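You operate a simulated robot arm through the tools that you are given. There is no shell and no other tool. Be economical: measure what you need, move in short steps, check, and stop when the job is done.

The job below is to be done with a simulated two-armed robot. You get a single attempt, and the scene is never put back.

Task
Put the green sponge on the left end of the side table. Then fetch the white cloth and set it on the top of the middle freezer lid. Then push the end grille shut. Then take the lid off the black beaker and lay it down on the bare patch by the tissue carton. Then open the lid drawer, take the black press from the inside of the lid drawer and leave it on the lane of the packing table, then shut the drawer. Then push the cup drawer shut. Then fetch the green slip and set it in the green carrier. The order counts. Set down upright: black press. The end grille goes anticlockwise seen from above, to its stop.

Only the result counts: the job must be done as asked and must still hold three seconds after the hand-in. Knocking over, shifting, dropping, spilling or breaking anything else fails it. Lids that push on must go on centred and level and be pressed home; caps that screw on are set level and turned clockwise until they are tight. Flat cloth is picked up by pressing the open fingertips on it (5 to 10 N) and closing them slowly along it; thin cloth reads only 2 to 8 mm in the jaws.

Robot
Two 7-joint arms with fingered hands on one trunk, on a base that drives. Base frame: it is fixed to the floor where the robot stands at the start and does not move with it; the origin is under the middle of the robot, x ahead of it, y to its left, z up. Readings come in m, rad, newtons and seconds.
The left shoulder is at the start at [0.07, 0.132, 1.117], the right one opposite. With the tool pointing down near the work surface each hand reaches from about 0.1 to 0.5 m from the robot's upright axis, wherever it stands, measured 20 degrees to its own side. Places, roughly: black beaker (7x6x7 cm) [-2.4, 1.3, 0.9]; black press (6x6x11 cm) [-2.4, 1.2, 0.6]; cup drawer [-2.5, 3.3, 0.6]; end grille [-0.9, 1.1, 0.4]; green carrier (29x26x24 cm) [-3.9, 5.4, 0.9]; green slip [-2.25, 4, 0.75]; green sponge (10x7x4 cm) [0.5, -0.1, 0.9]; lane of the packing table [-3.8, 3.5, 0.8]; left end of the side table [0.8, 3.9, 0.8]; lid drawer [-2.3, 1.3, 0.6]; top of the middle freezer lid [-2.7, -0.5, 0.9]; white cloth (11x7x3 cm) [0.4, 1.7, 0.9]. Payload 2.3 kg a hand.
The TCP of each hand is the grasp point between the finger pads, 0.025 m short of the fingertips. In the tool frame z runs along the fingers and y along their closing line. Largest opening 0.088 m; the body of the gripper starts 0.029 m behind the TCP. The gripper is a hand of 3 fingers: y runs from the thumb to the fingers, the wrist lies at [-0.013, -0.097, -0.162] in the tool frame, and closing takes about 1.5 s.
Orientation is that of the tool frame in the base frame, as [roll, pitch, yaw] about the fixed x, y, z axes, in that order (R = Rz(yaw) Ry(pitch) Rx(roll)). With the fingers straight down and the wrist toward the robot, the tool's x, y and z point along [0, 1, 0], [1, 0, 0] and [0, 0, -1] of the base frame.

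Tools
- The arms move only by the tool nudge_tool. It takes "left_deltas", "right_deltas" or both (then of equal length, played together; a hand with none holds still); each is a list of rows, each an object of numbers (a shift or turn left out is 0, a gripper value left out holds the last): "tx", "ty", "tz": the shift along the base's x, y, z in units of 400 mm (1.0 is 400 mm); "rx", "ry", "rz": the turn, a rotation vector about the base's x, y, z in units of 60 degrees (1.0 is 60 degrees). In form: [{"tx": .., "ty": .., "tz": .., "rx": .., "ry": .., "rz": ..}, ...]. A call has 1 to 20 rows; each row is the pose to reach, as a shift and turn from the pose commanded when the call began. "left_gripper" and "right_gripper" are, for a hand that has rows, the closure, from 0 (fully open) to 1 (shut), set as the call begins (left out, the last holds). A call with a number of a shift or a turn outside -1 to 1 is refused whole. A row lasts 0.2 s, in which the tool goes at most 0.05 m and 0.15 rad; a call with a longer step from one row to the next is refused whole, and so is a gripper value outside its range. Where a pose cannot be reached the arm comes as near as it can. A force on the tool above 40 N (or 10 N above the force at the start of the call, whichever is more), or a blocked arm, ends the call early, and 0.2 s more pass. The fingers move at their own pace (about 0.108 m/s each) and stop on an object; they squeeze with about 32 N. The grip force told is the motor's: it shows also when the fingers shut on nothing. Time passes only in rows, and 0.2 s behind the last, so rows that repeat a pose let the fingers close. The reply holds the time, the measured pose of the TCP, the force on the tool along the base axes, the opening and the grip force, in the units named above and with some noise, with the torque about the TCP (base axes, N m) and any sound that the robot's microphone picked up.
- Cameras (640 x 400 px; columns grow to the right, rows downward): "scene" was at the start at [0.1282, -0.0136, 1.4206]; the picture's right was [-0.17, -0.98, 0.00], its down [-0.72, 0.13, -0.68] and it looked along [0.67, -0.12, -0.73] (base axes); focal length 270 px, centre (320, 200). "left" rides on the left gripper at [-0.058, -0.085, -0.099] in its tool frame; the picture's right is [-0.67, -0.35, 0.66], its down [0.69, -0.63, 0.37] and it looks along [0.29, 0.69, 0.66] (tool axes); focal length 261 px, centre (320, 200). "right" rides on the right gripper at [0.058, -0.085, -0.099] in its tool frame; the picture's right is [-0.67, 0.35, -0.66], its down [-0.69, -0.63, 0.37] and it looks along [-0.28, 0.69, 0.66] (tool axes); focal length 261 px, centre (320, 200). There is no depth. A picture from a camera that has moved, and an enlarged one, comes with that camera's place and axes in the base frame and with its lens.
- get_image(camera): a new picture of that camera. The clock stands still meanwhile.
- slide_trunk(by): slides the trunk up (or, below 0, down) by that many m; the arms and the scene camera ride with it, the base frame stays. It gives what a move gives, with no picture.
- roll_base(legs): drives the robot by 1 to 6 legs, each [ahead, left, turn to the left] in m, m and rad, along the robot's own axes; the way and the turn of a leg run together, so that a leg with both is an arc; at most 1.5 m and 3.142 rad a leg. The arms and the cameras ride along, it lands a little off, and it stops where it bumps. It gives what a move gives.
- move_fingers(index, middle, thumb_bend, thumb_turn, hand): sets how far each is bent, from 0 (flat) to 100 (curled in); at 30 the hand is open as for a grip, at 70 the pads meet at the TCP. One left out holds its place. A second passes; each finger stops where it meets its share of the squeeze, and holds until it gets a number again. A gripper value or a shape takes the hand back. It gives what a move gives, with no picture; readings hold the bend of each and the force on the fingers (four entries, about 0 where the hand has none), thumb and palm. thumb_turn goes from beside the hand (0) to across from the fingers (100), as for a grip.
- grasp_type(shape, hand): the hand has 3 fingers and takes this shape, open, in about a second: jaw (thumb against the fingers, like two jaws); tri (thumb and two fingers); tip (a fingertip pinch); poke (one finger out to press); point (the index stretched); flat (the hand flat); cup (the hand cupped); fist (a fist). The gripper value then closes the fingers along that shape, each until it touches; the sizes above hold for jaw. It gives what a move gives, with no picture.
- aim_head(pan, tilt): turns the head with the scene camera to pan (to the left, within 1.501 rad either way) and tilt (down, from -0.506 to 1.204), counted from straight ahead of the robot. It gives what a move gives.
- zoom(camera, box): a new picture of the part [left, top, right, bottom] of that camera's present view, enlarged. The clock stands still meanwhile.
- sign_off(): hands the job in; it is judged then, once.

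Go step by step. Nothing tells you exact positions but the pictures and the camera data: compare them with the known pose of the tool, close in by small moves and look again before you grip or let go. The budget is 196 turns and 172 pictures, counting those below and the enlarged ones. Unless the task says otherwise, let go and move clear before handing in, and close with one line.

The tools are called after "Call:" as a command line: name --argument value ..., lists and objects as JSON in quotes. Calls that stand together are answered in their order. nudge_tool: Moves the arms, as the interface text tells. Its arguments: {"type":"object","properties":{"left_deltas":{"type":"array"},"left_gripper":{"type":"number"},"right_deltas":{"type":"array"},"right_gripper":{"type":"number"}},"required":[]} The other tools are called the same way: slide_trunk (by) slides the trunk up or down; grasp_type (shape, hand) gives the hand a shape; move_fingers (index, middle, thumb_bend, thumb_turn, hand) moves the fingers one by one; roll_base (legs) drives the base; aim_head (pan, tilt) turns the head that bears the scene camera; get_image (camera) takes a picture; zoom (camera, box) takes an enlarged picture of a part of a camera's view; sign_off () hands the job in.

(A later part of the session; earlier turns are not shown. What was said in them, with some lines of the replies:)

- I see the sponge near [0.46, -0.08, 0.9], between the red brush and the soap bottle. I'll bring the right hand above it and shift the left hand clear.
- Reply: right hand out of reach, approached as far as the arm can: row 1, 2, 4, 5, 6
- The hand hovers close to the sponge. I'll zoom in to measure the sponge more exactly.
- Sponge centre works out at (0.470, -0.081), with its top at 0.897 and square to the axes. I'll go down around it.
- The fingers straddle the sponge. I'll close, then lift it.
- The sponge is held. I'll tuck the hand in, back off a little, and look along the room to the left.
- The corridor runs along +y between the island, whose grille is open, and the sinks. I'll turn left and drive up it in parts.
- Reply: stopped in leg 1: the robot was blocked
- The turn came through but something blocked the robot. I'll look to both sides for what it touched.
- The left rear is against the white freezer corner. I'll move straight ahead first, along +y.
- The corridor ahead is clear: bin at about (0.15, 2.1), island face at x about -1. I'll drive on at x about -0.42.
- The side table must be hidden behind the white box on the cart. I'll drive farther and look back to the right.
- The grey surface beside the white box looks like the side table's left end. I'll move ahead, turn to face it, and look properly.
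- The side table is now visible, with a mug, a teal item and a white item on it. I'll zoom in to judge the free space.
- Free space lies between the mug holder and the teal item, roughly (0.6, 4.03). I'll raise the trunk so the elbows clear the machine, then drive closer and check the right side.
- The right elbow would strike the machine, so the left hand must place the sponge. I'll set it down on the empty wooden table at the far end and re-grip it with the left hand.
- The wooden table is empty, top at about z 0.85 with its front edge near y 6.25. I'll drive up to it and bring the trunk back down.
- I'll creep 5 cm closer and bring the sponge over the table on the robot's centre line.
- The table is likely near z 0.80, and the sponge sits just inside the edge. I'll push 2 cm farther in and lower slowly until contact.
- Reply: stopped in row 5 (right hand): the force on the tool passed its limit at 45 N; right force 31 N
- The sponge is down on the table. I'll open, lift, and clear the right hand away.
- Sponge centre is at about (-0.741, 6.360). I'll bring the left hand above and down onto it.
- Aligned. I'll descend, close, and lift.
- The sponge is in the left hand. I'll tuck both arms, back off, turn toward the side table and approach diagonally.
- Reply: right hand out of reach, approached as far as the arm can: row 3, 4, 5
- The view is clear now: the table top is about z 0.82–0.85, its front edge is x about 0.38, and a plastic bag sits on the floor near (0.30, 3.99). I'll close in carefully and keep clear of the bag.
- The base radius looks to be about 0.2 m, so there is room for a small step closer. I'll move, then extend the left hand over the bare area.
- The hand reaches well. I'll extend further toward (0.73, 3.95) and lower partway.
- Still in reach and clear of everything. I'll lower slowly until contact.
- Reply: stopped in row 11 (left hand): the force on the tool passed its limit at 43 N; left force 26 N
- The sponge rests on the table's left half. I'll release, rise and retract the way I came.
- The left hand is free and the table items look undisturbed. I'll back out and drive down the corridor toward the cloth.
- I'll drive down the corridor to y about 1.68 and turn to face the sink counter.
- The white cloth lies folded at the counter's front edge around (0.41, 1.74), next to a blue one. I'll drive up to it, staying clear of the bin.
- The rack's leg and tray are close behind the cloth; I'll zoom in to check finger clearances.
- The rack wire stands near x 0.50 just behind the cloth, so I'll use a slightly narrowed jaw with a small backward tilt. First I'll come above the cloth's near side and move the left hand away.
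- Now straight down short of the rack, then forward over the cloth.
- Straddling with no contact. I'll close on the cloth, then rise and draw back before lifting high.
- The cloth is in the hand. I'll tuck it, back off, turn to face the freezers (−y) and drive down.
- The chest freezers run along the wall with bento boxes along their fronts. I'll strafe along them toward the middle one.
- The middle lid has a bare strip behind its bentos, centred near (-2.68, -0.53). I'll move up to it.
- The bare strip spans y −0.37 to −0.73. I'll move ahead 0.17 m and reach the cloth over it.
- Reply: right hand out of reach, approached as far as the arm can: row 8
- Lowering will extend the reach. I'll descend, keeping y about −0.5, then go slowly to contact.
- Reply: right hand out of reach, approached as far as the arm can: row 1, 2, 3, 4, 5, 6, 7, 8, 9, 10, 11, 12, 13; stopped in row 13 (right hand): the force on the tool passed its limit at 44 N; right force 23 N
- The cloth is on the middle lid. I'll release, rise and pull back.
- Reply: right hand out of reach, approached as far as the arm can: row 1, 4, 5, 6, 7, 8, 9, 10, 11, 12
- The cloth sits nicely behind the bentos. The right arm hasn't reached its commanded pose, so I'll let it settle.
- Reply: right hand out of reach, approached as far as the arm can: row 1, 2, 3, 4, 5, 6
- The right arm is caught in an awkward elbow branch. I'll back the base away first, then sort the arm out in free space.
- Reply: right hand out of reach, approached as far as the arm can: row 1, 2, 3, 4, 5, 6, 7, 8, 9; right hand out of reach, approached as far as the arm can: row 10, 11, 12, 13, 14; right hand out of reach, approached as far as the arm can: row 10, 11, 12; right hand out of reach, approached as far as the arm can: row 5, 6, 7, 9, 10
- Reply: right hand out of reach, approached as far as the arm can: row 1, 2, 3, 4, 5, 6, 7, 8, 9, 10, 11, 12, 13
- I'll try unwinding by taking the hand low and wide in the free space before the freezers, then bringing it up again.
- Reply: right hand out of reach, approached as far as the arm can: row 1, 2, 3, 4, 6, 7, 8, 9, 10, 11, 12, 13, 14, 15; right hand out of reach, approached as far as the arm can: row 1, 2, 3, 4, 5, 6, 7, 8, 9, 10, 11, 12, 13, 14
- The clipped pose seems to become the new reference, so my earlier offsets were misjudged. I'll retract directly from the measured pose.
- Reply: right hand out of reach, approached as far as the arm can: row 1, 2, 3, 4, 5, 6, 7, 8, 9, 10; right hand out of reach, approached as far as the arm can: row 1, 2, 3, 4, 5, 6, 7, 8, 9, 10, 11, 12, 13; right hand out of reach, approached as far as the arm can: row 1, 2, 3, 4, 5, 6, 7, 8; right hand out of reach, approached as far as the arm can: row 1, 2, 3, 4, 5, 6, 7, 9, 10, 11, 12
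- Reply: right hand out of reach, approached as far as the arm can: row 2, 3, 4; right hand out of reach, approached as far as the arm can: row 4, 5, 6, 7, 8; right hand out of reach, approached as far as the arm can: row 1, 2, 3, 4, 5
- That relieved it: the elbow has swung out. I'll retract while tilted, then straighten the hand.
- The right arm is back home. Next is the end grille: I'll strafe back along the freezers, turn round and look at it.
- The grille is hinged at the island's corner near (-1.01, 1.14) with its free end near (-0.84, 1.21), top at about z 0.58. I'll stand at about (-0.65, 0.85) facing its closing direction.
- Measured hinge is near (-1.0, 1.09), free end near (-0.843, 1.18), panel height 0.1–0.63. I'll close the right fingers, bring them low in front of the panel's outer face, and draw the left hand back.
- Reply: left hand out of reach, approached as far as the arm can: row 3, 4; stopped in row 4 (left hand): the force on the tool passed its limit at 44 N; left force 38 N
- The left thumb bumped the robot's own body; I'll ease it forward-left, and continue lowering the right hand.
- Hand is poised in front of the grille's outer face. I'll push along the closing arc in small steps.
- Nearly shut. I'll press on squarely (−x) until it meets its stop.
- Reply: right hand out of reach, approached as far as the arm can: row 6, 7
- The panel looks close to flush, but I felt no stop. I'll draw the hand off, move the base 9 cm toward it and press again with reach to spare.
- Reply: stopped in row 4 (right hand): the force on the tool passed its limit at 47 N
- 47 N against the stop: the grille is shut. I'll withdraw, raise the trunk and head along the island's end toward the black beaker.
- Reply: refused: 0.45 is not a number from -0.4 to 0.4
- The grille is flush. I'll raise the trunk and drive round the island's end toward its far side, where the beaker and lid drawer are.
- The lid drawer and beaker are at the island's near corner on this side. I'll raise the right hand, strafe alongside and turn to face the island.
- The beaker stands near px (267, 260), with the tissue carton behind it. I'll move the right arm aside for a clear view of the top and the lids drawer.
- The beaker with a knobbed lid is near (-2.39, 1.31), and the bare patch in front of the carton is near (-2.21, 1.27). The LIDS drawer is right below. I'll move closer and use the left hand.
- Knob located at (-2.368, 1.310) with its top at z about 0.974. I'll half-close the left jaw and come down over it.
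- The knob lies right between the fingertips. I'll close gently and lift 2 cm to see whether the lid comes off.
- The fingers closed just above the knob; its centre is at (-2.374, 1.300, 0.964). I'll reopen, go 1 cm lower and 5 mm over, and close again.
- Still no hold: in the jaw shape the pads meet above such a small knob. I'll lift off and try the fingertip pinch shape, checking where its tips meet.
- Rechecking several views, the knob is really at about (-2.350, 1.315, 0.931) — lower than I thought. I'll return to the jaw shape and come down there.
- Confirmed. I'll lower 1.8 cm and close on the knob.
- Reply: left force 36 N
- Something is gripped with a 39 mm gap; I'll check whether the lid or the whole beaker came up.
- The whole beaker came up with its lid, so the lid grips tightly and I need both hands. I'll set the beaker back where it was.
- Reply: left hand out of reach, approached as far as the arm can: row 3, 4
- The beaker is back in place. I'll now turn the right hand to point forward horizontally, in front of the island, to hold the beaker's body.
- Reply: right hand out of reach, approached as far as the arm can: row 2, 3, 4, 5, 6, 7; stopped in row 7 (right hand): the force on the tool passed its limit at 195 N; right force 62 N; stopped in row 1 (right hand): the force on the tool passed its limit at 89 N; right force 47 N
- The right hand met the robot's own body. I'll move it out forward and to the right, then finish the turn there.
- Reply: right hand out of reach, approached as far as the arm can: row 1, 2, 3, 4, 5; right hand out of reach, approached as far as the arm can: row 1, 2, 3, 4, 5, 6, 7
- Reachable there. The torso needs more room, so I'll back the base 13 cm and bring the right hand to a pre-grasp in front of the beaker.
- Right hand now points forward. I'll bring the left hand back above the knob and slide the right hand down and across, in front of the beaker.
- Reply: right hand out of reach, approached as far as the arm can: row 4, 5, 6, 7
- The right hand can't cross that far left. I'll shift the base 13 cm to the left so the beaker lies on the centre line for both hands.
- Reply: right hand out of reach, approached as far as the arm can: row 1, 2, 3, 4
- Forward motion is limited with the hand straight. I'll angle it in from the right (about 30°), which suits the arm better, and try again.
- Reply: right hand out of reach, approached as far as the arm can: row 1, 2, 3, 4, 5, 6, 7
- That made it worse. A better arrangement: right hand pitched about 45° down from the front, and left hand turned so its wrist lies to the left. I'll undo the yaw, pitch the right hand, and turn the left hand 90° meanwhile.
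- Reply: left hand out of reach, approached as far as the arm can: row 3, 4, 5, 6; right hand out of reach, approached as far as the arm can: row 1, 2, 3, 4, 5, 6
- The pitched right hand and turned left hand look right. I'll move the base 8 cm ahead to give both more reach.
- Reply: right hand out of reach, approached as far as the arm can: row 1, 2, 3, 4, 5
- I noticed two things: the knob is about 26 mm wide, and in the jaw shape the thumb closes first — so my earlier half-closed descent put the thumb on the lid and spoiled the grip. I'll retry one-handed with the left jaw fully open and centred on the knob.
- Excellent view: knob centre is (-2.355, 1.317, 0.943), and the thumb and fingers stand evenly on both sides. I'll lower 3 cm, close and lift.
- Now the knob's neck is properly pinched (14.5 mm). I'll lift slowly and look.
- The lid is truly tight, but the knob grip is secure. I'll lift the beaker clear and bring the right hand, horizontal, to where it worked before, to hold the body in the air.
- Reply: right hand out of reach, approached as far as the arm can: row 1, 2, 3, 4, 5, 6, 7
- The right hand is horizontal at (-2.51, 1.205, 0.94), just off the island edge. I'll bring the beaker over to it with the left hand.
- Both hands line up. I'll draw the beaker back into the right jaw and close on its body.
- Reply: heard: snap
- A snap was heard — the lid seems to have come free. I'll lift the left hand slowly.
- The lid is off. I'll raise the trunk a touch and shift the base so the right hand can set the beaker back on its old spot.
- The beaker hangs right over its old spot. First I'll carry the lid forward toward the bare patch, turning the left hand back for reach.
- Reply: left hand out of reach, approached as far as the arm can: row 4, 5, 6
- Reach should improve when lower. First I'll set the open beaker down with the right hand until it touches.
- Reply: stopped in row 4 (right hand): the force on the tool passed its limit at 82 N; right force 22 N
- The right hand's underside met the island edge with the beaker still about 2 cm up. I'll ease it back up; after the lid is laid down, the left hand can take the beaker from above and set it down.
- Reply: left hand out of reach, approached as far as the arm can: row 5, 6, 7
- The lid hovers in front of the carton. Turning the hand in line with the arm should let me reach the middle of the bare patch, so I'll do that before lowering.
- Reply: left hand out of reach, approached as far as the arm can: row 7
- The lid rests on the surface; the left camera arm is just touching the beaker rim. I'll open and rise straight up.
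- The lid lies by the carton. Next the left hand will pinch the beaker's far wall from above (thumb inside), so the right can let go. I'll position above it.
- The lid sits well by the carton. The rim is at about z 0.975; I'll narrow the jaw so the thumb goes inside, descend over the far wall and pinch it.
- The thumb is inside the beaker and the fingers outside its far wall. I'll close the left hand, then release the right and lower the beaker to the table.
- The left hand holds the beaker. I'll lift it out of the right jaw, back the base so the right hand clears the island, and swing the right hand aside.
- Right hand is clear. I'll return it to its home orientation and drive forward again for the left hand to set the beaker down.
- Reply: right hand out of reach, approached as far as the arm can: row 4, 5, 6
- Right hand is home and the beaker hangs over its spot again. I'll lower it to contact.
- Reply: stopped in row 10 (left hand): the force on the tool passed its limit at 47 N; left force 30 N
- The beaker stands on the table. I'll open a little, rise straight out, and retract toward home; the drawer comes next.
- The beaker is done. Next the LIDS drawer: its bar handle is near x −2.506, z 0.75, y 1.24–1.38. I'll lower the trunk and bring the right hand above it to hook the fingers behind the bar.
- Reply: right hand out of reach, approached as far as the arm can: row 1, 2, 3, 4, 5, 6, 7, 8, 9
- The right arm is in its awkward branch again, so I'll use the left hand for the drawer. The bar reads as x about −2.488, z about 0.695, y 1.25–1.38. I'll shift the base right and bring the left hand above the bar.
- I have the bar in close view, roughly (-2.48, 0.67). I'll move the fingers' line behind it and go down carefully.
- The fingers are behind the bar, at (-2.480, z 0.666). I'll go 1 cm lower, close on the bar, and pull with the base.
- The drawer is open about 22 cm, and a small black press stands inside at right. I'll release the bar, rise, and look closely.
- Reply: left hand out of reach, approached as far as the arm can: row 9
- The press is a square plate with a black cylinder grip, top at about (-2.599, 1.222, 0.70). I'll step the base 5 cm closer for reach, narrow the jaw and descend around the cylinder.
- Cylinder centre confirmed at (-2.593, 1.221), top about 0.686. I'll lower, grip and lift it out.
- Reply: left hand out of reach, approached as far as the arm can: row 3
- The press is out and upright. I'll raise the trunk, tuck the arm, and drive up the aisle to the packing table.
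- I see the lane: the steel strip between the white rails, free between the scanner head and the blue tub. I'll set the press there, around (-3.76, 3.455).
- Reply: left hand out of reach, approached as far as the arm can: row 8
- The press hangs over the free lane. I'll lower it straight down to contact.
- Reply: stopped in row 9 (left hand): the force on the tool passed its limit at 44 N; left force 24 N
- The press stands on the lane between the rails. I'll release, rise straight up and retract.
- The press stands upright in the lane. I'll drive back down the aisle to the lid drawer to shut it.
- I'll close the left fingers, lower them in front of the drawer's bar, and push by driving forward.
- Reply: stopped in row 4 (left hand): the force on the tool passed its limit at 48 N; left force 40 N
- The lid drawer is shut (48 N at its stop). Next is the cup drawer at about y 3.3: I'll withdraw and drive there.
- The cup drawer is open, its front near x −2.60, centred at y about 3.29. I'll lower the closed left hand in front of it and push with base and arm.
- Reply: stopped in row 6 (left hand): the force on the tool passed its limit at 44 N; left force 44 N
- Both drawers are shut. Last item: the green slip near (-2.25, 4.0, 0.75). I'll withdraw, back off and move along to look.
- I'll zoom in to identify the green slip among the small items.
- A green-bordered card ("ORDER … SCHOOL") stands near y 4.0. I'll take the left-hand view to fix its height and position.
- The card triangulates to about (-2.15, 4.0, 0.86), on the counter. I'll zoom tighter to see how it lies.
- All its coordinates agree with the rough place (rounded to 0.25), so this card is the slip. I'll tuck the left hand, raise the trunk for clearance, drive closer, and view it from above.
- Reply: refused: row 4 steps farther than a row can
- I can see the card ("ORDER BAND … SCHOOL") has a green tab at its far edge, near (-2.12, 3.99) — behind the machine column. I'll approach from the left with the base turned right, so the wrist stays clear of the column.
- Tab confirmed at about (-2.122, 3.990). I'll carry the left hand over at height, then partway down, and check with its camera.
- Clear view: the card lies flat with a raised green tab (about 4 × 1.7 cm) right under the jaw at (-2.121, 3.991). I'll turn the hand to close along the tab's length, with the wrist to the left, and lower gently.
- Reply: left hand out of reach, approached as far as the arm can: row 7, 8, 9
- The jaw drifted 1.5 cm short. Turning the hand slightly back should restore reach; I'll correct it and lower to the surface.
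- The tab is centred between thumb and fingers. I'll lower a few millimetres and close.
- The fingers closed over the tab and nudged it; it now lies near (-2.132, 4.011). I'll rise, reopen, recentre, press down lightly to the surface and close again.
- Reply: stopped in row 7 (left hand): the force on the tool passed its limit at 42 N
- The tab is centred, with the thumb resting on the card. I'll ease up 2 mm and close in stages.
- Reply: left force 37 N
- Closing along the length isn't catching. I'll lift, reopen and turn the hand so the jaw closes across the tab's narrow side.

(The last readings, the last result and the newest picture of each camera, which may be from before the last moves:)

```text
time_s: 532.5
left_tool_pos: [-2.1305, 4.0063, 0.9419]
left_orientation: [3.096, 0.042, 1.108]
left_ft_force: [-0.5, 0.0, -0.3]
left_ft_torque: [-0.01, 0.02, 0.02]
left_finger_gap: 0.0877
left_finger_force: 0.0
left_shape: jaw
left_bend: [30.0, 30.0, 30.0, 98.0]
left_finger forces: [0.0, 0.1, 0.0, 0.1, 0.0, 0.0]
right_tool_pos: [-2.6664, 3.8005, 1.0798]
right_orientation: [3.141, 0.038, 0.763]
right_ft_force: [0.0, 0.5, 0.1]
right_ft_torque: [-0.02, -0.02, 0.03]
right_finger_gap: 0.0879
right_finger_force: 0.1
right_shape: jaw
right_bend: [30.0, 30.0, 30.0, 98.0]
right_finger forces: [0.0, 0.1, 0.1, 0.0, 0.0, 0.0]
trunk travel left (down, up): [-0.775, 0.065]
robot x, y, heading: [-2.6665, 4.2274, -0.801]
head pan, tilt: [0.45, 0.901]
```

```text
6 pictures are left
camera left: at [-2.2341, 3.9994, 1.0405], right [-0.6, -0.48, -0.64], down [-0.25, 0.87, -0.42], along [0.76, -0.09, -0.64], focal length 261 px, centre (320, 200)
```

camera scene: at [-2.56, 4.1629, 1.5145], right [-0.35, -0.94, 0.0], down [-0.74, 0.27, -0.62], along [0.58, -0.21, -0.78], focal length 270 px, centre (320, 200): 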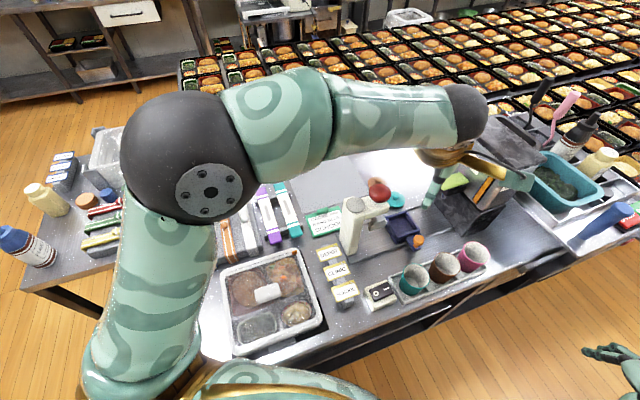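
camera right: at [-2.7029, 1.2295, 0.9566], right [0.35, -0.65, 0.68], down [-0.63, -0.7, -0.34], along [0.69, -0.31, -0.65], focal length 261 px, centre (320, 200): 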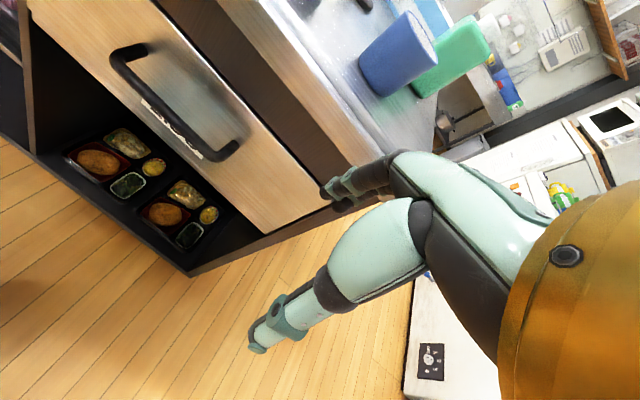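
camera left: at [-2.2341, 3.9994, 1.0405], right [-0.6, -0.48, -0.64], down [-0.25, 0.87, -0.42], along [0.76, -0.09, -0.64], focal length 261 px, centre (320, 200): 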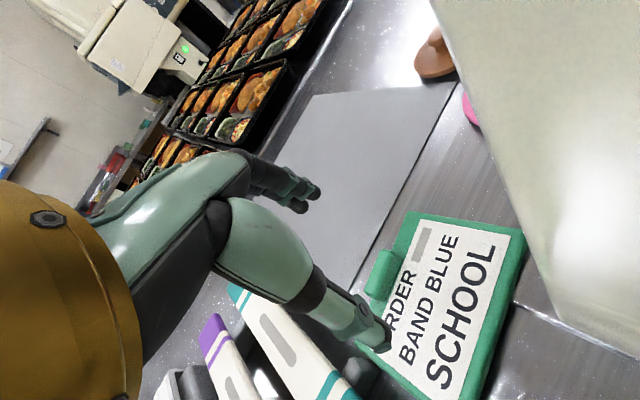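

The tab is at (-2.137, 4.006), lying well across the jaw. I'll shift slightly, lower to z 0.898 and close.

Call:
nudge_tool --left_deltas '[{"tx": -0.016, "tz": -0.05}, {"tx": -0.016, "tz": -0.09}, {"tx": -0.016, "tz": -0.108}]'

Call:
nudge_tool --left_deltas '[{}, {}, {}, {}, {}, {}, {}, {}]' --left_gripper 1

```text
time_s: 533.2
left_tool_pos: [-2.1358, 4.0072, 0.8996]
left_orientation: [3.098, 0.044, 1.105]
left_ft_force: [0.3, -0.5, -0.8]
left_ft_torque: [-0.01, 0.0, -0.01]
left_finger_gap: 0.0877
left_finger_force: 0.0
left_shape: jaw
left_bend: [30.0, 30.0, 30.0, 98.0]
left_finger forces: [0.1, 0.0, 0.0, 0.0, 0.0, 0.0]
right_tool_pos: [-2.6669, 3.8007, 1.0805]
right_orientation: [3.141, 0.038, 0.762]
right_ft_force: [-0.6, 0.3, -0.2]
right_ft_torque: [0.02, 0.03, -0.01]
right_finger_gap: 0.0878
right_finger_force: 0.0
right_shape: jaw
right_bend: [30.0, 30.0, 30.0, 98.0]
right_finger forces: [0.0, 0.0, 0.0, 0.1, 0.0, 0.0]
trunk travel left (down, up): [-0.775, 0.065]
robot x, y, heading: [-2.6645, 4.2238, -0.806]
head pan, tilt: [0.45, 0.901]
```

```text
time_s: 535.0
left_tool_pos: [-2.1369, 4.0065, 0.9007]
left_orientation: [3.096, 0.043, 1.103]
left_ft_force: [1.8, -0.6, 4.2]
left_ft_torque: [-0.03, -0.09, 0.05]
left_finger_gap: 0.0018
left_finger_force: 32.1
left_shape: jaw
left_bend: [74.0, 62.0, 68.0, 100.0]
left_finger forces: [0.0, 15.2, 0.0, 0.0, 0.0, 0.1]
right_tool_pos: [-2.6671, 3.8014, 1.0801]
right_orientation: [3.141, 0.037, 0.763]
right_ft_force: [0.4, 0.8, 0.6]
right_ft_torque: [0.0, 0.01, -0.01]
right_finger_gap: 0.0878
right_finger_force: 0.1
right_shape: jaw
right_bend: [30.0, 30.0, 30.0, 98.0]
right_finger forces: [0.1, 0.0, 0.1, 0.0, 0.0, 0.0]
trunk travel left (down, up): [-0.775, 0.065]
robot x, y, heading: [-2.6623, 4.2305, -0.805]
head pan, tilt: [0.45, 0.901]
```

Still a touch high. I'll reopen, go about 1 cm lower and close again.

Call:
nudge_tool --left_deltas '[{"tz": 0.01}, {"tz": 0.01}, {"tz": 0.01}, {"tz": 0.01}, {"tz": -0.015}, {"tz": -0.025}, {"tz": -0.033}]' --left_gripper 0

Call:
nudge_tool --left_deltas '[{}, {}, {}, {}, {}, {}, {}, {}]' --left_gripper 1

```text
time_s: 536.6
left_tool_pos: [-2.1376, 4.0072, 0.8882]
left_orientation: [3.095, 0.043, 1.103]
left_ft_force: [1.3, -1.0, 6.7]
left_ft_torque: [0.12, 0.22, -0.03]
left_finger_gap: 0.0878
left_finger_force: 0.1
left_shape: jaw
left_bend: [30.0, 30.0, 29.0, 98.0]
left_finger forces: [0.0, 0.0, 0.0, 0.0, 5.9, 0.1]
right_tool_pos: [-2.6676, 3.8012, 1.0803]
right_orientation: [3.141, 0.038, 0.765]
right_ft_force: [0.4, 0.5, -0.3]
right_ft_torque: [0.0, -0.01, -0.01]
right_finger_gap: 0.0878
right_finger_force: 0.1
right_shape: jaw
right_bend: [30.0, 30.0, 30.0, 98.0]
right_finger forces: [0.0, 0.0, 0.0, 0.0, 0.0, 0.0]
trunk travel left (down, up): [-0.775, 0.065]
robot x, y, heading: [-2.6632, 4.2232, -0.804]
head pan, tilt: [0.45, 0.901]
```

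```text
time_s: 537.8
left_tool_pos: [-2.1368, 4.0089, 0.8945]
left_orientation: [3.076, 0.046, 1.104]
left_ft_force: [1.5, 1.8, 21.8]
left_ft_torque: [0.39, 0.67, 0.03]
left_finger_gap: 0.0052
left_finger_force: 32.0
left_shape: jaw
left_bend: [73.0, 70.0, 53.0, 100.0]
left_finger forces: [12.9, 4.4, 0.0, 0.0, 49.9, 0.0]
right_tool_pos: [-2.6705, 3.8037, 1.0819]
right_orientation: [3.133, 0.035, 0.762]
right_ft_force: [-0.7, -0.3, -0.2]
right_ft_torque: [-0.01, 0.02, 0.0]
right_finger_gap: 0.0879
right_finger_force: 0.0
right_shape: jaw
right_bend: [30.0, 30.0, 30.0, 98.0]
right_finger forces: [0.0, 0.0, 0.0, 0.0, 0.1, 0.1]
trunk travel left (down, up): [-0.775, 0.065]
robot x, y, heading: [-2.6654, 4.223, -0.806]
head pan, tilt: [0.45, 0.901]
stopped in row 5 (left hand): the force on the tool passed its limit at 41 N (the readings are from after the stop); the commanded pose is now the measured one
```

The thumb presses on the card as it swings in. I'll let the hand rise a few millimetres while it finishes closing.

Call:
nudge_tool --left_deltas '[{"tz": 0.005}, {"tz": 0.008}, {"tz": 0.01}, {"tz": 0.01}, {"tz": 0.01}, {"tz": 0.01}, {"tz": 0.01}]'

```text
time_s: 539.4
left_tool_pos: [-2.135, 4.0064, 0.8947]
left_orientation: [3.088, 0.047, 1.102]
left_ft_force: [-0.9, 1.2, 5.1]
left_ft_torque: [0.22, 0.31, 0.04]
left_finger_gap: 0.0059
left_finger_force: 31.6
left_shape: jaw
left_bend: [73.0, 70.0, 53.0, 100.0]
left_finger forces: [11.0, 3.9, 0.0, 0.0, 27.9, 0.0]
right_tool_pos: [-2.6683, 3.8016, 1.0811]
right_orientation: [3.139, 0.034, 0.763]
right_ft_force: [0.3, -1.0, -0.2]
right_ft_torque: [0.05, 0.0, -0.02]
right_finger_gap: 0.0879
right_finger_force: 0.0
right_shape: jaw
right_bend: [30.0, 30.0, 30.0, 98.0]
right_finger forces: [0.0, 0.0, 0.1, 0.0, 0.0, 0.0]
trunk travel left (down, up): [-0.775, 0.065]
robot x, y, heading: [-2.6639, 4.2241, -0.804]
head pan, tilt: [0.45, 0.901]
```

The readings now look like a pinch on something thin (6 mm). I'll lift 3 cm and look.

Call:
nudge_tool --left_deltas '[{"tz": 0.02}, {"tz": 0.04}, {"tz": 0.06}, {"tz": 0.08}]'

Call:
get_image --camera "left"

```text
time_s: 540.4
left_tool_pos: [-2.1341, 4.0059, 0.9246]
left_orientation: [3.09, 0.047, 1.103]
left_ft_force: [1.6, -0.2, -0.4]
left_ft_torque: [-0.01, -0.05, 0.02]
left_finger_gap: 0.0061
left_finger_force: 31.9
left_shape: jaw
left_bend: [73.0, 70.0, 53.0, 100.0]
left_finger forces: [10.2, 6.9, 0.0, 0.1, 16.3, 0.0]
right_tool_pos: [-2.6659, 3.8005, 1.0802]
right_orientation: [-3.141, 0.038, 0.762]
right_ft_force: [-0.6, 0.1, 0.2]
right_ft_torque: [0.0, -0.01, 0.01]
right_finger_gap: 0.0878
right_finger_force: 0.2
right_shape: jaw
right_bend: [30.0, 30.0, 30.0, 98.0]
right_finger forces: [0.0, 0.1, 0.0, 0.0, 0.1, 0.0]
trunk travel left (down, up): [-0.775, 0.065]
robot x, y, heading: [-2.6663, 4.2229, -0.804]
head pan, tilt: [0.45, 0.901]
```

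```text
5 pictures are left
camera left: at [-2.2387, 3.9992, 1.0218], right [-0.59, -0.48, -0.64], down [-0.24, 0.87, -0.43], along [0.77, -0.1, -0.64], focal length 261 px, centre (320, 200)
```

left: 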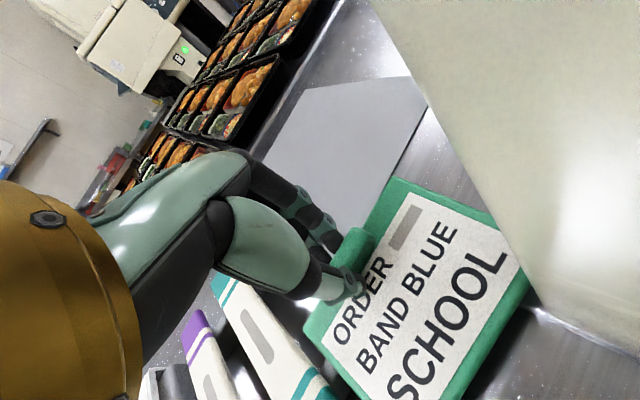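

The slip is lifted, pinched by its tab. I'll raise it clear of the column, retract, and drive toward the green carrier.

Call:
nudge_tool --left_deltas '[{"tz": 0.08}, {"tz": 0.18}, {"tz": 0.28}, {"tz": 0.38}, {"tz": 0.48}, {"tz": 0.58}, {"tz": 0.68}, {"tz": 0.7, "tx": -0.06, "ty": 0.04}, {"tz": 0.7, "tx": -0.15, "ty": 0.08}, {"tz": 0.7, "tx": -0.24, "ty": 0.12}, {"tz": 0.7, "tx": -0.33, "ty": 0.16}, {"tz": 0.7, "tx": -0.42, "ty": 0.2}, {"tz": 0.7, "tx": -0.5, "ty": 0.22}]'

Call:
roll_base --legs '[[-0.3, 0, 0], [0, 0, 2.8], [0.95, 0, 0], [0, 0, 1.14]]'

Call:
aim_head --pan 0.0 --tilt 0.7

Call:
get_image --camera "scene"

```text
time_s: 543.2
left_tool_pos: [-2.251, 4.048, 1.1643]
left_orientation: [3.089, 0.045, 1.104]
left_ft_force: [0.3, 0.7, 0.2]
left_ft_torque: [0.01, -0.05, 0.02]
left_finger_gap: 0.0059
left_finger_force: 31.8
left_shape: jaw
left_bend: [73.0, 70.0, 53.0, 100.0]
left_finger forces: [10.2, 6.6, 0.1, 0.0, 16.9, 0.0]
left hand out of reach, approached as far as the arm can: row 10, 11, 12, 13
right_tool_pos: [-2.6671, 3.8005, 1.0799]
right_orientation: [3.14, 0.037, 0.762]
right_ft_force: [-0.3, 0.0, -0.9]
right_ft_torque: [0.04, 0.02, -0.01]
right_finger_gap: 0.0877
right_finger_force: 0.1
right_shape: jaw
right_bend: [30.0, 30.0, 30.0, 98.0]
right_finger forces: [0.0, 0.0, 0.1, 0.0, 0.0, 0.1]
trunk travel left (down, up): [-0.775, 0.065]
robot x, y, heading: [-2.6644, 4.2233, -0.807]
head pan, tilt: [0.45, 0.901]
```

```text
time_s: 559.5
left_tool_pos: [-3.721, 5.1002, 1.1659]
left_orientation: [3.089, 0.043, -1.178]
left_ft_force: [0.5, 0.0, -0.8]
left_ft_torque: [0.0, 0.04, 0.01]
left_finger_gap: 0.0061
left_finger_force: 32.0
left_shape: jaw
left_bend: [73.0, 70.0, 53.0, 100.0]
left_finger forces: [10.0, 5.7, 0.0, 0.1, 15.7, 0.0]
right_tool_pos: [-3.6386, 5.5757, 1.079]
right_orientation: [3.14, 0.038, -1.52]
right_ft_force: [-0.2, -0.1, 0.3]
right_ft_torque: [0.03, 0.01, -0.05]
right_finger_gap: 0.0876
right_finger_force: 0.1
right_shape: jaw
right_bend: [30.0, 30.0, 30.0, 98.0]
right_finger forces: [0.1, 0.0, 0.1, 0.1, 0.1, 0.0]
trunk travel left (down, up): [-0.775, 0.065]
robot x, y, heading: [-3.3169, 5.2967, -3.081]
head pan, tilt: [0.45, 0.901]
```

```text
time_s: 560.4
left_tool_pos: [-3.7221, 5.0999, 1.1646]
left_orientation: [3.091, 0.046, -1.178]
left_ft_force: [0.6, -0.2, -0.4]
left_ft_torque: [0.01, 0.0, 0.06]
left_finger_gap: 0.006
left_finger_force: 31.9
left_shape: jaw
left_bend: [73.0, 70.0, 53.0, 100.0]
left_finger forces: [10.0, 5.7, 0.0, 0.0, 15.8, 0.0]
right_tool_pos: [-3.6385, 5.5748, 1.0789]
right_orientation: [3.14, 0.037, -1.52]
right_ft_force: [-0.4, 1.1, 0.0]
right_ft_torque: [0.0, 0.0, -0.04]
right_finger_gap: 0.0877
right_finger_force: 0.0
right_shape: jaw
right_bend: [30.0, 30.0, 30.0, 98.0]
right_finger forces: [0.0, 0.0, 0.1, 0.0, 0.0, 0.1]
trunk travel left (down, up): [-0.775, 0.065]
robot x, y, heading: [-3.3138, 5.2967, -3.082]
head pan, tilt: [0.0, 0.7]
```

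```text
4 pictures are left
camera scene: at [-3.4538, 5.2904, 1.5306], right [-0.06, 1.0, 0.0], down [0.64, 0.04, -0.76], along [-0.76, -0.04, -0.64], focal length 270 px, centre (320, 200)
```

scene: 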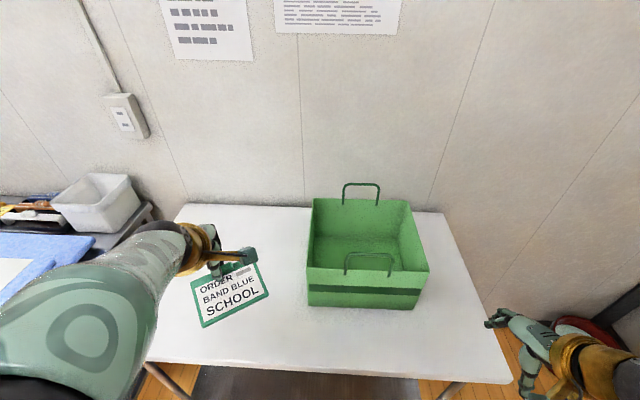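

The carrier is an open tote with low hoop handles (rim about z 0.98, hoops about 1.045), opening x −3.86…−4.12, y 5.24…5.54. I'll move closer and bring the slip over the opening.

Call:
roll_base --legs '[[0.17, -0.17, -0.04]]'

Call:
nudge_tool --left_deltas '[{"tz": 0.03}, {"tx": -0.05, "ty": 0.05, "tz": 0.03}, {"tx": -0.12, "ty": 0.1, "tz": 0.03}, {"tx": -0.2, "ty": 0.15, "tz": 0.03}, {"tx": -0.27, "ty": 0.2, "tz": 0.03}]'

Call:
get_image --camera "scene"

```text
time_s: 562.2
left_tool_pos: [-3.9031, 5.2768, 1.1667]
left_orientation: [3.088, 0.048, -1.217]
left_ft_force: [-1.4, -0.2, -0.6]
left_ft_torque: [0.02, 0.01, -0.01]
left_finger_gap: 0.0059
left_finger_force: 32.6
left_shape: jaw
left_bend: [73.0, 70.0, 53.0, 100.0]
left_finger forces: [10.0, 5.7, 0.0, 0.0, 15.8, 0.0]
right_tool_pos: [-3.802, 5.7494, 1.0819]
right_orientation: [3.139, 0.038, -1.556]
right_ft_force: [0.1, -0.4, 0.4]
right_ft_torque: [0.0, 0.01, -0.02]
right_finger_gap: 0.0876
right_finger_force: 0.1
right_shape: jaw
right_bend: [30.0, 30.0, 30.0, 98.0]
right_finger forces: [0.0, 0.1, 0.0, 0.1, 0.0, 0.1]
trunk travel left (down, up): [-0.775, 0.065]
robot x, y, heading: [-3.4866, 5.46, -3.125]
head pan, tilt: [0.0, 0.7]
```

```text
time_s: 563.4
left_tool_pos: [-4.0173, 5.3523, 1.1843]
left_orientation: [3.093, 0.079, -1.195]
left_ft_force: [0.1, -0.9, -0.7]
left_ft_torque: [-0.03, -0.01, -0.04]
left_finger_gap: 0.0061
left_finger_force: 32.0
left_shape: jaw
left_bend: [73.0, 70.0, 53.0, 100.0]
left_finger forces: [10.0, 5.9, 0.1, 0.1, 15.9, 0.0]
left hand out of reach, approached as far as the arm can: row 1
right_tool_pos: [-3.803, 5.7515, 1.0797]
right_orientation: [-3.141, 0.036, -1.557]
right_ft_force: [-0.4, -0.7, 0.5]
right_ft_torque: [-0.02, -0.03, -0.01]
right_finger_gap: 0.0879
right_finger_force: 0.1
right_shape: jaw
right_bend: [30.0, 30.0, 30.0, 98.0]
right_finger forces: [0.1, 0.0, 0.0, 0.1, 0.1, 0.0]
trunk travel left (down, up): [-0.775, 0.065]
robot x, y, heading: [-3.4934, 5.4606, -3.123]
head pan, tilt: [0.0, 0.7]
```

```text
3 pictures are left
camera scene: at [-3.6312, 5.4585, 1.5305], right [-0.02, 1.0, 0.0], down [0.65, 0.01, -0.76], along [-0.76, -0.01, -0.65], focal length 270 px, centre (320, 200)
```

scene: 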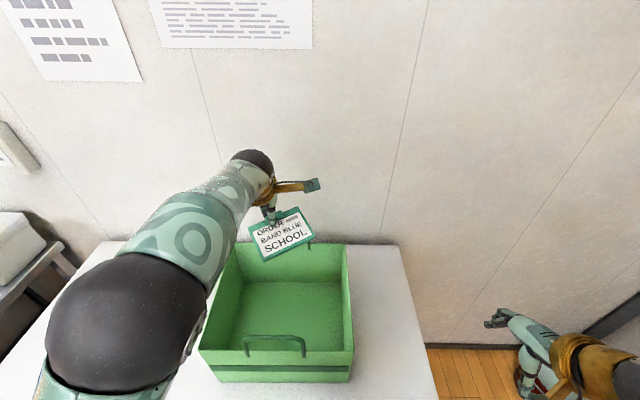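

The slip hangs right over the middle of the carrier. I'll shift 3 cm toward me to clear the far hoop and lower it inside.

Call:
nudge_tool --left_deltas '[{"tx": 0.04, "ty": 0.02}, {"tx": 0.07, "ty": 0.03, "tz": -0.08}, {"tx": 0.07, "ty": 0.03, "tz": -0.18}, {"tx": 0.07, "ty": 0.03, "tz": -0.28}, {"tx": 0.07, "ty": 0.03, "tz": -0.38}, {"tx": 0.07, "ty": 0.03, "tz": -0.48}, {"tx": 0.07, "ty": 0.03, "tz": -0.56}, {"tx": 0.07, "ty": 0.03, "tz": -0.62}]'

Call:
get_image --camera "scene"

```text
time_s: 565.2
left_tool_pos: [-3.9857, 5.3681, 0.9297]
left_orientation: [3.09, 0.046, -1.217]
left_ft_force: [-0.5, 0.2, -1.5]
left_ft_torque: [-0.01, 0.02, 0.01]
left_finger_gap: 0.0062
left_finger_force: 31.9
left_shape: jaw
left_bend: [73.0, 70.0, 53.0, 100.0]
left_finger forces: [10.6, 5.6, 0.1, 0.0, 16.2, 0.1]
right_tool_pos: [-3.8036, 5.7515, 1.08]
right_orientation: [3.142, 0.037, -1.559]
right_ft_force: [0.1, -0.9, -0.6]
right_ft_torque: [-0.01, -0.04, -0.04]
right_finger_gap: 0.0876
right_finger_force: 0.1
right_shape: jaw
right_bend: [30.0, 30.0, 30.0, 98.0]
right_finger forces: [0.0, 0.0, 0.1, 0.1, 0.1, 0.0]
trunk travel left (down, up): [-0.775, 0.065]
robot x, y, heading: [-3.4949, 5.4587, -3.123]
head pan, tilt: [0.0, 0.7]
```

```text
2 pictures are left
camera scene: at [-3.6302, 5.4588, 1.5306], right [-0.02, 1.0, 0.0], down [0.64, 0.01, -0.76], along [-0.76, -0.01, -0.64], focal length 270 px, centre (320, 200)
```

scene: 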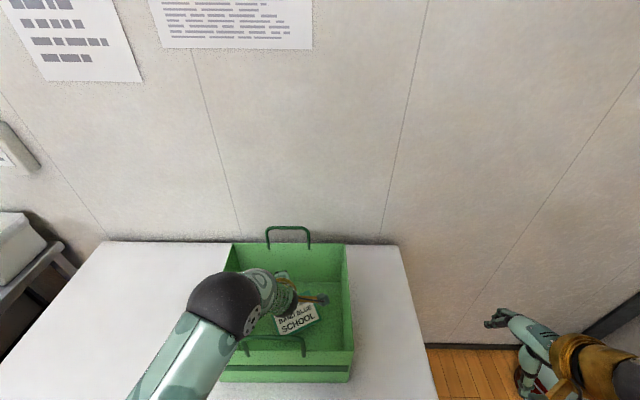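

The slip is inside the carrier. I'll lower further in small steps until something touches.

Call:
nudge_tool --left_deltas '[{"tz": -0.03}, {"tz": -0.06}, {"tz": -0.09}, {"tz": -0.11}, {"tz": -0.13}, {"tz": -0.15}, {"tz": -0.17}, {"tz": -0.19}, {"tz": -0.21}, {"tz": -0.23}, {"tz": -0.25}]'

```text
time_s: 566.3
left_tool_pos: [-3.9846, 5.3703, 0.8916]
left_orientation: [3.063, 0.052, -1.214]
left_ft_force: [7.3, -0.1, 29.3]
left_ft_torque: [0.43, -0.98, -0.05]
left_finger_gap: 0.0082
left_finger_force: 31.8
left_shape: jaw
left_bend: [73.0, 70.0, 57.0, 100.0]
left_finger forces: [9.2, 5.1, 0.0, 0.0, 55.6, 0.0]
right_tool_pos: [-3.7972, 5.7526, 1.0824]
right_orientation: [3.133, 0.037, -1.558]
right_ft_force: [-0.1, -0.9, -0.3]
right_ft_torque: [0.01, -0.03, 0.01]
right_finger_gap: 0.0877
right_finger_force: 0.0
right_shape: jaw
right_bend: [30.0, 30.0, 30.0, 98.0]
right_finger forces: [0.0, 0.0, 0.0, 0.1, 0.0, 0.0]
trunk travel left (down, up): [-0.775, 0.065]
robot x, y, heading: [-3.4964, 5.4602, -3.123]
head pan, tilt: [0.0, 0.7]
stopped in row 5 (left hand): the force on the tool passed its limit at 50 N (the readings are from after the stop); the commanded pose is now the measured one
```

The slip touches the carrier's floor. I'll ease up slightly, open, and lift straight out.

Call:
nudge_tool --left_deltas '[{"tz": 0.008}, {"tz": 0.01}, {"tz": 0.01}, {"tz": 0.01}, {"tz": 0.01}, {"tz": 0.01}]' --left_gripper 0

Call:
nudge_tool --left_deltas '[{"tz": 0.05}, {"tz": 0.12}, {"tz": 0.22}, {"tz": 0.32}, {"tz": 0.42}, {"tz": 0.52}, {"tz": 0.62}, {"tz": 0.7}]'

Call:
get_image --camera "left"

```text
time_s: 567.7
left_tool_pos: [-3.989, 5.3698, 0.891]
left_orientation: [3.074, 0.049, -1.215]
left_ft_force: [0.6, -0.7, -0.1]
left_ft_torque: [0.02, -0.02, -0.01]
left_finger_gap: 0.088
left_finger_force: 0.0
left_shape: jaw
left_bend: [30.0, 30.0, 30.0, 98.0]
left_finger forces: [0.1, 0.0, 0.1, 0.0, 0.0, 0.0]
right_tool_pos: [-3.8024, 5.7524, 1.0802]
right_orientation: [3.139, 0.038, -1.556]
right_ft_force: [1.2, -0.4, 0.4]
right_ft_torque: [0.0, 0.04, 0.01]
right_finger_gap: 0.0878
right_finger_force: 0.1
right_shape: jaw
right_bend: [30.0, 30.0, 30.0, 98.0]
right_finger forces: [0.0, 0.0, 0.0, 0.0, 0.1, 0.0]
trunk travel left (down, up): [-0.775, 0.065]
robot x, y, heading: [-3.4957, 5.4602, -3.126]
head pan, tilt: [0.0, 0.7]
```

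```text
time_s: 569.5
left_tool_pos: [-3.9887, 5.3689, 1.1726]
left_orientation: [3.076, 0.048, -1.215]
left_ft_force: [-0.2, -0.1, 0.0]
left_ft_torque: [-0.01, 0.0, 0.02]
left_finger_gap: 0.0879
left_finger_force: 0.0
left_shape: jaw
left_bend: [30.0, 30.0, 30.0, 98.0]
left_finger forces: [0.0, 0.0, 0.0, 0.0, 0.0, 0.1]
right_tool_pos: [-3.8018, 5.7511, 1.0806]
right_orientation: [3.141, 0.037, -1.557]
right_ft_force: [0.2, -0.9, -0.4]
right_ft_torque: [0.01, 0.0, -0.01]
right_finger_gap: 0.0875
right_finger_force: 0.0
right_shape: jaw
right_bend: [30.0, 30.0, 30.0, 98.0]
right_finger forces: [0.1, 0.0, 0.0, 0.0, 0.1, 0.0]
trunk travel left (down, up): [-0.775, 0.065]
robot x, y, heading: [-3.4939, 5.4619, -3.125]
head pan, tilt: [0.0, 0.7]
```

```text
1 pictures are left
camera left: at [-3.9214, 5.4511, 1.2682], right [0.04, 0.76, -0.64], down [0.8, -0.41, -0.44], along [-0.6, -0.5, -0.63], focal length 261 px, centre (320, 200)
```

left: 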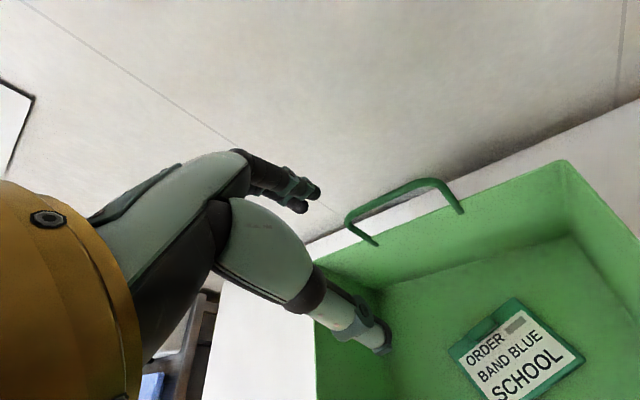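

The slip lies flat in the carrier. I'll draw the hand back clear and hand the job in.

Call:
nudge_tool --left_deltas '[{"tx": 0.05}, {"tx": 0.12, "ty": -0.04}, {"tx": 0.2, "ty": -0.08}, {"tx": 0.28, "ty": -0.12}]'

Call:
roll_base --legs '[[-0.3, 0, 0]]'

Call:
sign_off

```text
time_s: 570.5
left_tool_pos: [-3.8747, 5.3187, 1.1724]
left_orientation: [3.076, 0.056, -1.212]
left_ft_force: [-0.3, -0.6, -1.3]
left_ft_torque: [0.02, -0.02, -0.01]
left_finger_gap: 0.0879
left_finger_force: 0.0
left_shape: jaw
left_bend: [30.0, 30.0, 30.0, 98.0]
left_finger forces: [0.0, 0.1, 0.0, 0.0, 0.0, 0.1]
left hand out of reach, approached as far as the arm can: row 3
right_tool_pos: [-3.8032, 5.7467, 1.0809]
right_orientation: [3.139, 0.042, -1.556]
right_ft_force: [0.4, -1.0, -0.3]
right_ft_torque: [0.02, -0.01, -0.02]
right_finger_gap: 0.0877
right_finger_force: 0.1
right_shape: jaw
right_bend: [30.0, 30.0, 30.0, 98.0]
right_finger forces: [0.1, 0.0, 0.0, 0.2, 0.0, 0.0]
trunk travel left (down, up): [-0.775, 0.065]
robot x, y, heading: [-3.4922, 5.4579, -3.129]
head pan, tilt: [0.0, 0.7]
```

```text
time_s: 572.5
left_tool_pos: [-3.5868, 5.327, 1.1725]
left_orientation: [3.078, 0.047, -1.212]
left_ft_force: [0.2, -0.6, -0.5]
left_ft_torque: [-0.01, -0.03, 0.03]
left_finger_gap: 0.0878
left_finger_force: 0.0
left_shape: jaw
left_bend: [30.0, 30.0, 30.0, 98.0]
left_finger forces: [0.0, 0.0, 0.1, 0.0, 0.1, 0.0]
right_tool_pos: [-3.5143, 5.7557, 1.0799]
right_orientation: [-3.14, 0.037, -1.555]
right_ft_force: [0.5, -1.3, 0.0]
right_ft_torque: [-0.01, -0.03, 0.02]
right_finger_gap: 0.0876
right_finger_force: 0.1
right_shape: jaw
right_bend: [30.0, 30.0, 30.0, 98.0]
right_finger forces: [0.1, 0.1, 0.1, 0.1, 0.0, 0.1]
trunk travel left (down, up): [-0.775, 0.065]
robot x, y, heading: [-3.2022, 5.4663, -3.121]
head pan, tilt: [0.0, 0.7]
```

```text
The job is handed in.
```

I did all seven steps in order and handed the job in, but three points are uncertain: I took the green-bordered "ORDER" card with the tab to be the green slip, the sponge's exact spot on the left end of the side table is my estimate, and the beaker was lifted to get its tight lid off and then set back within about a centimetre of where it stood.
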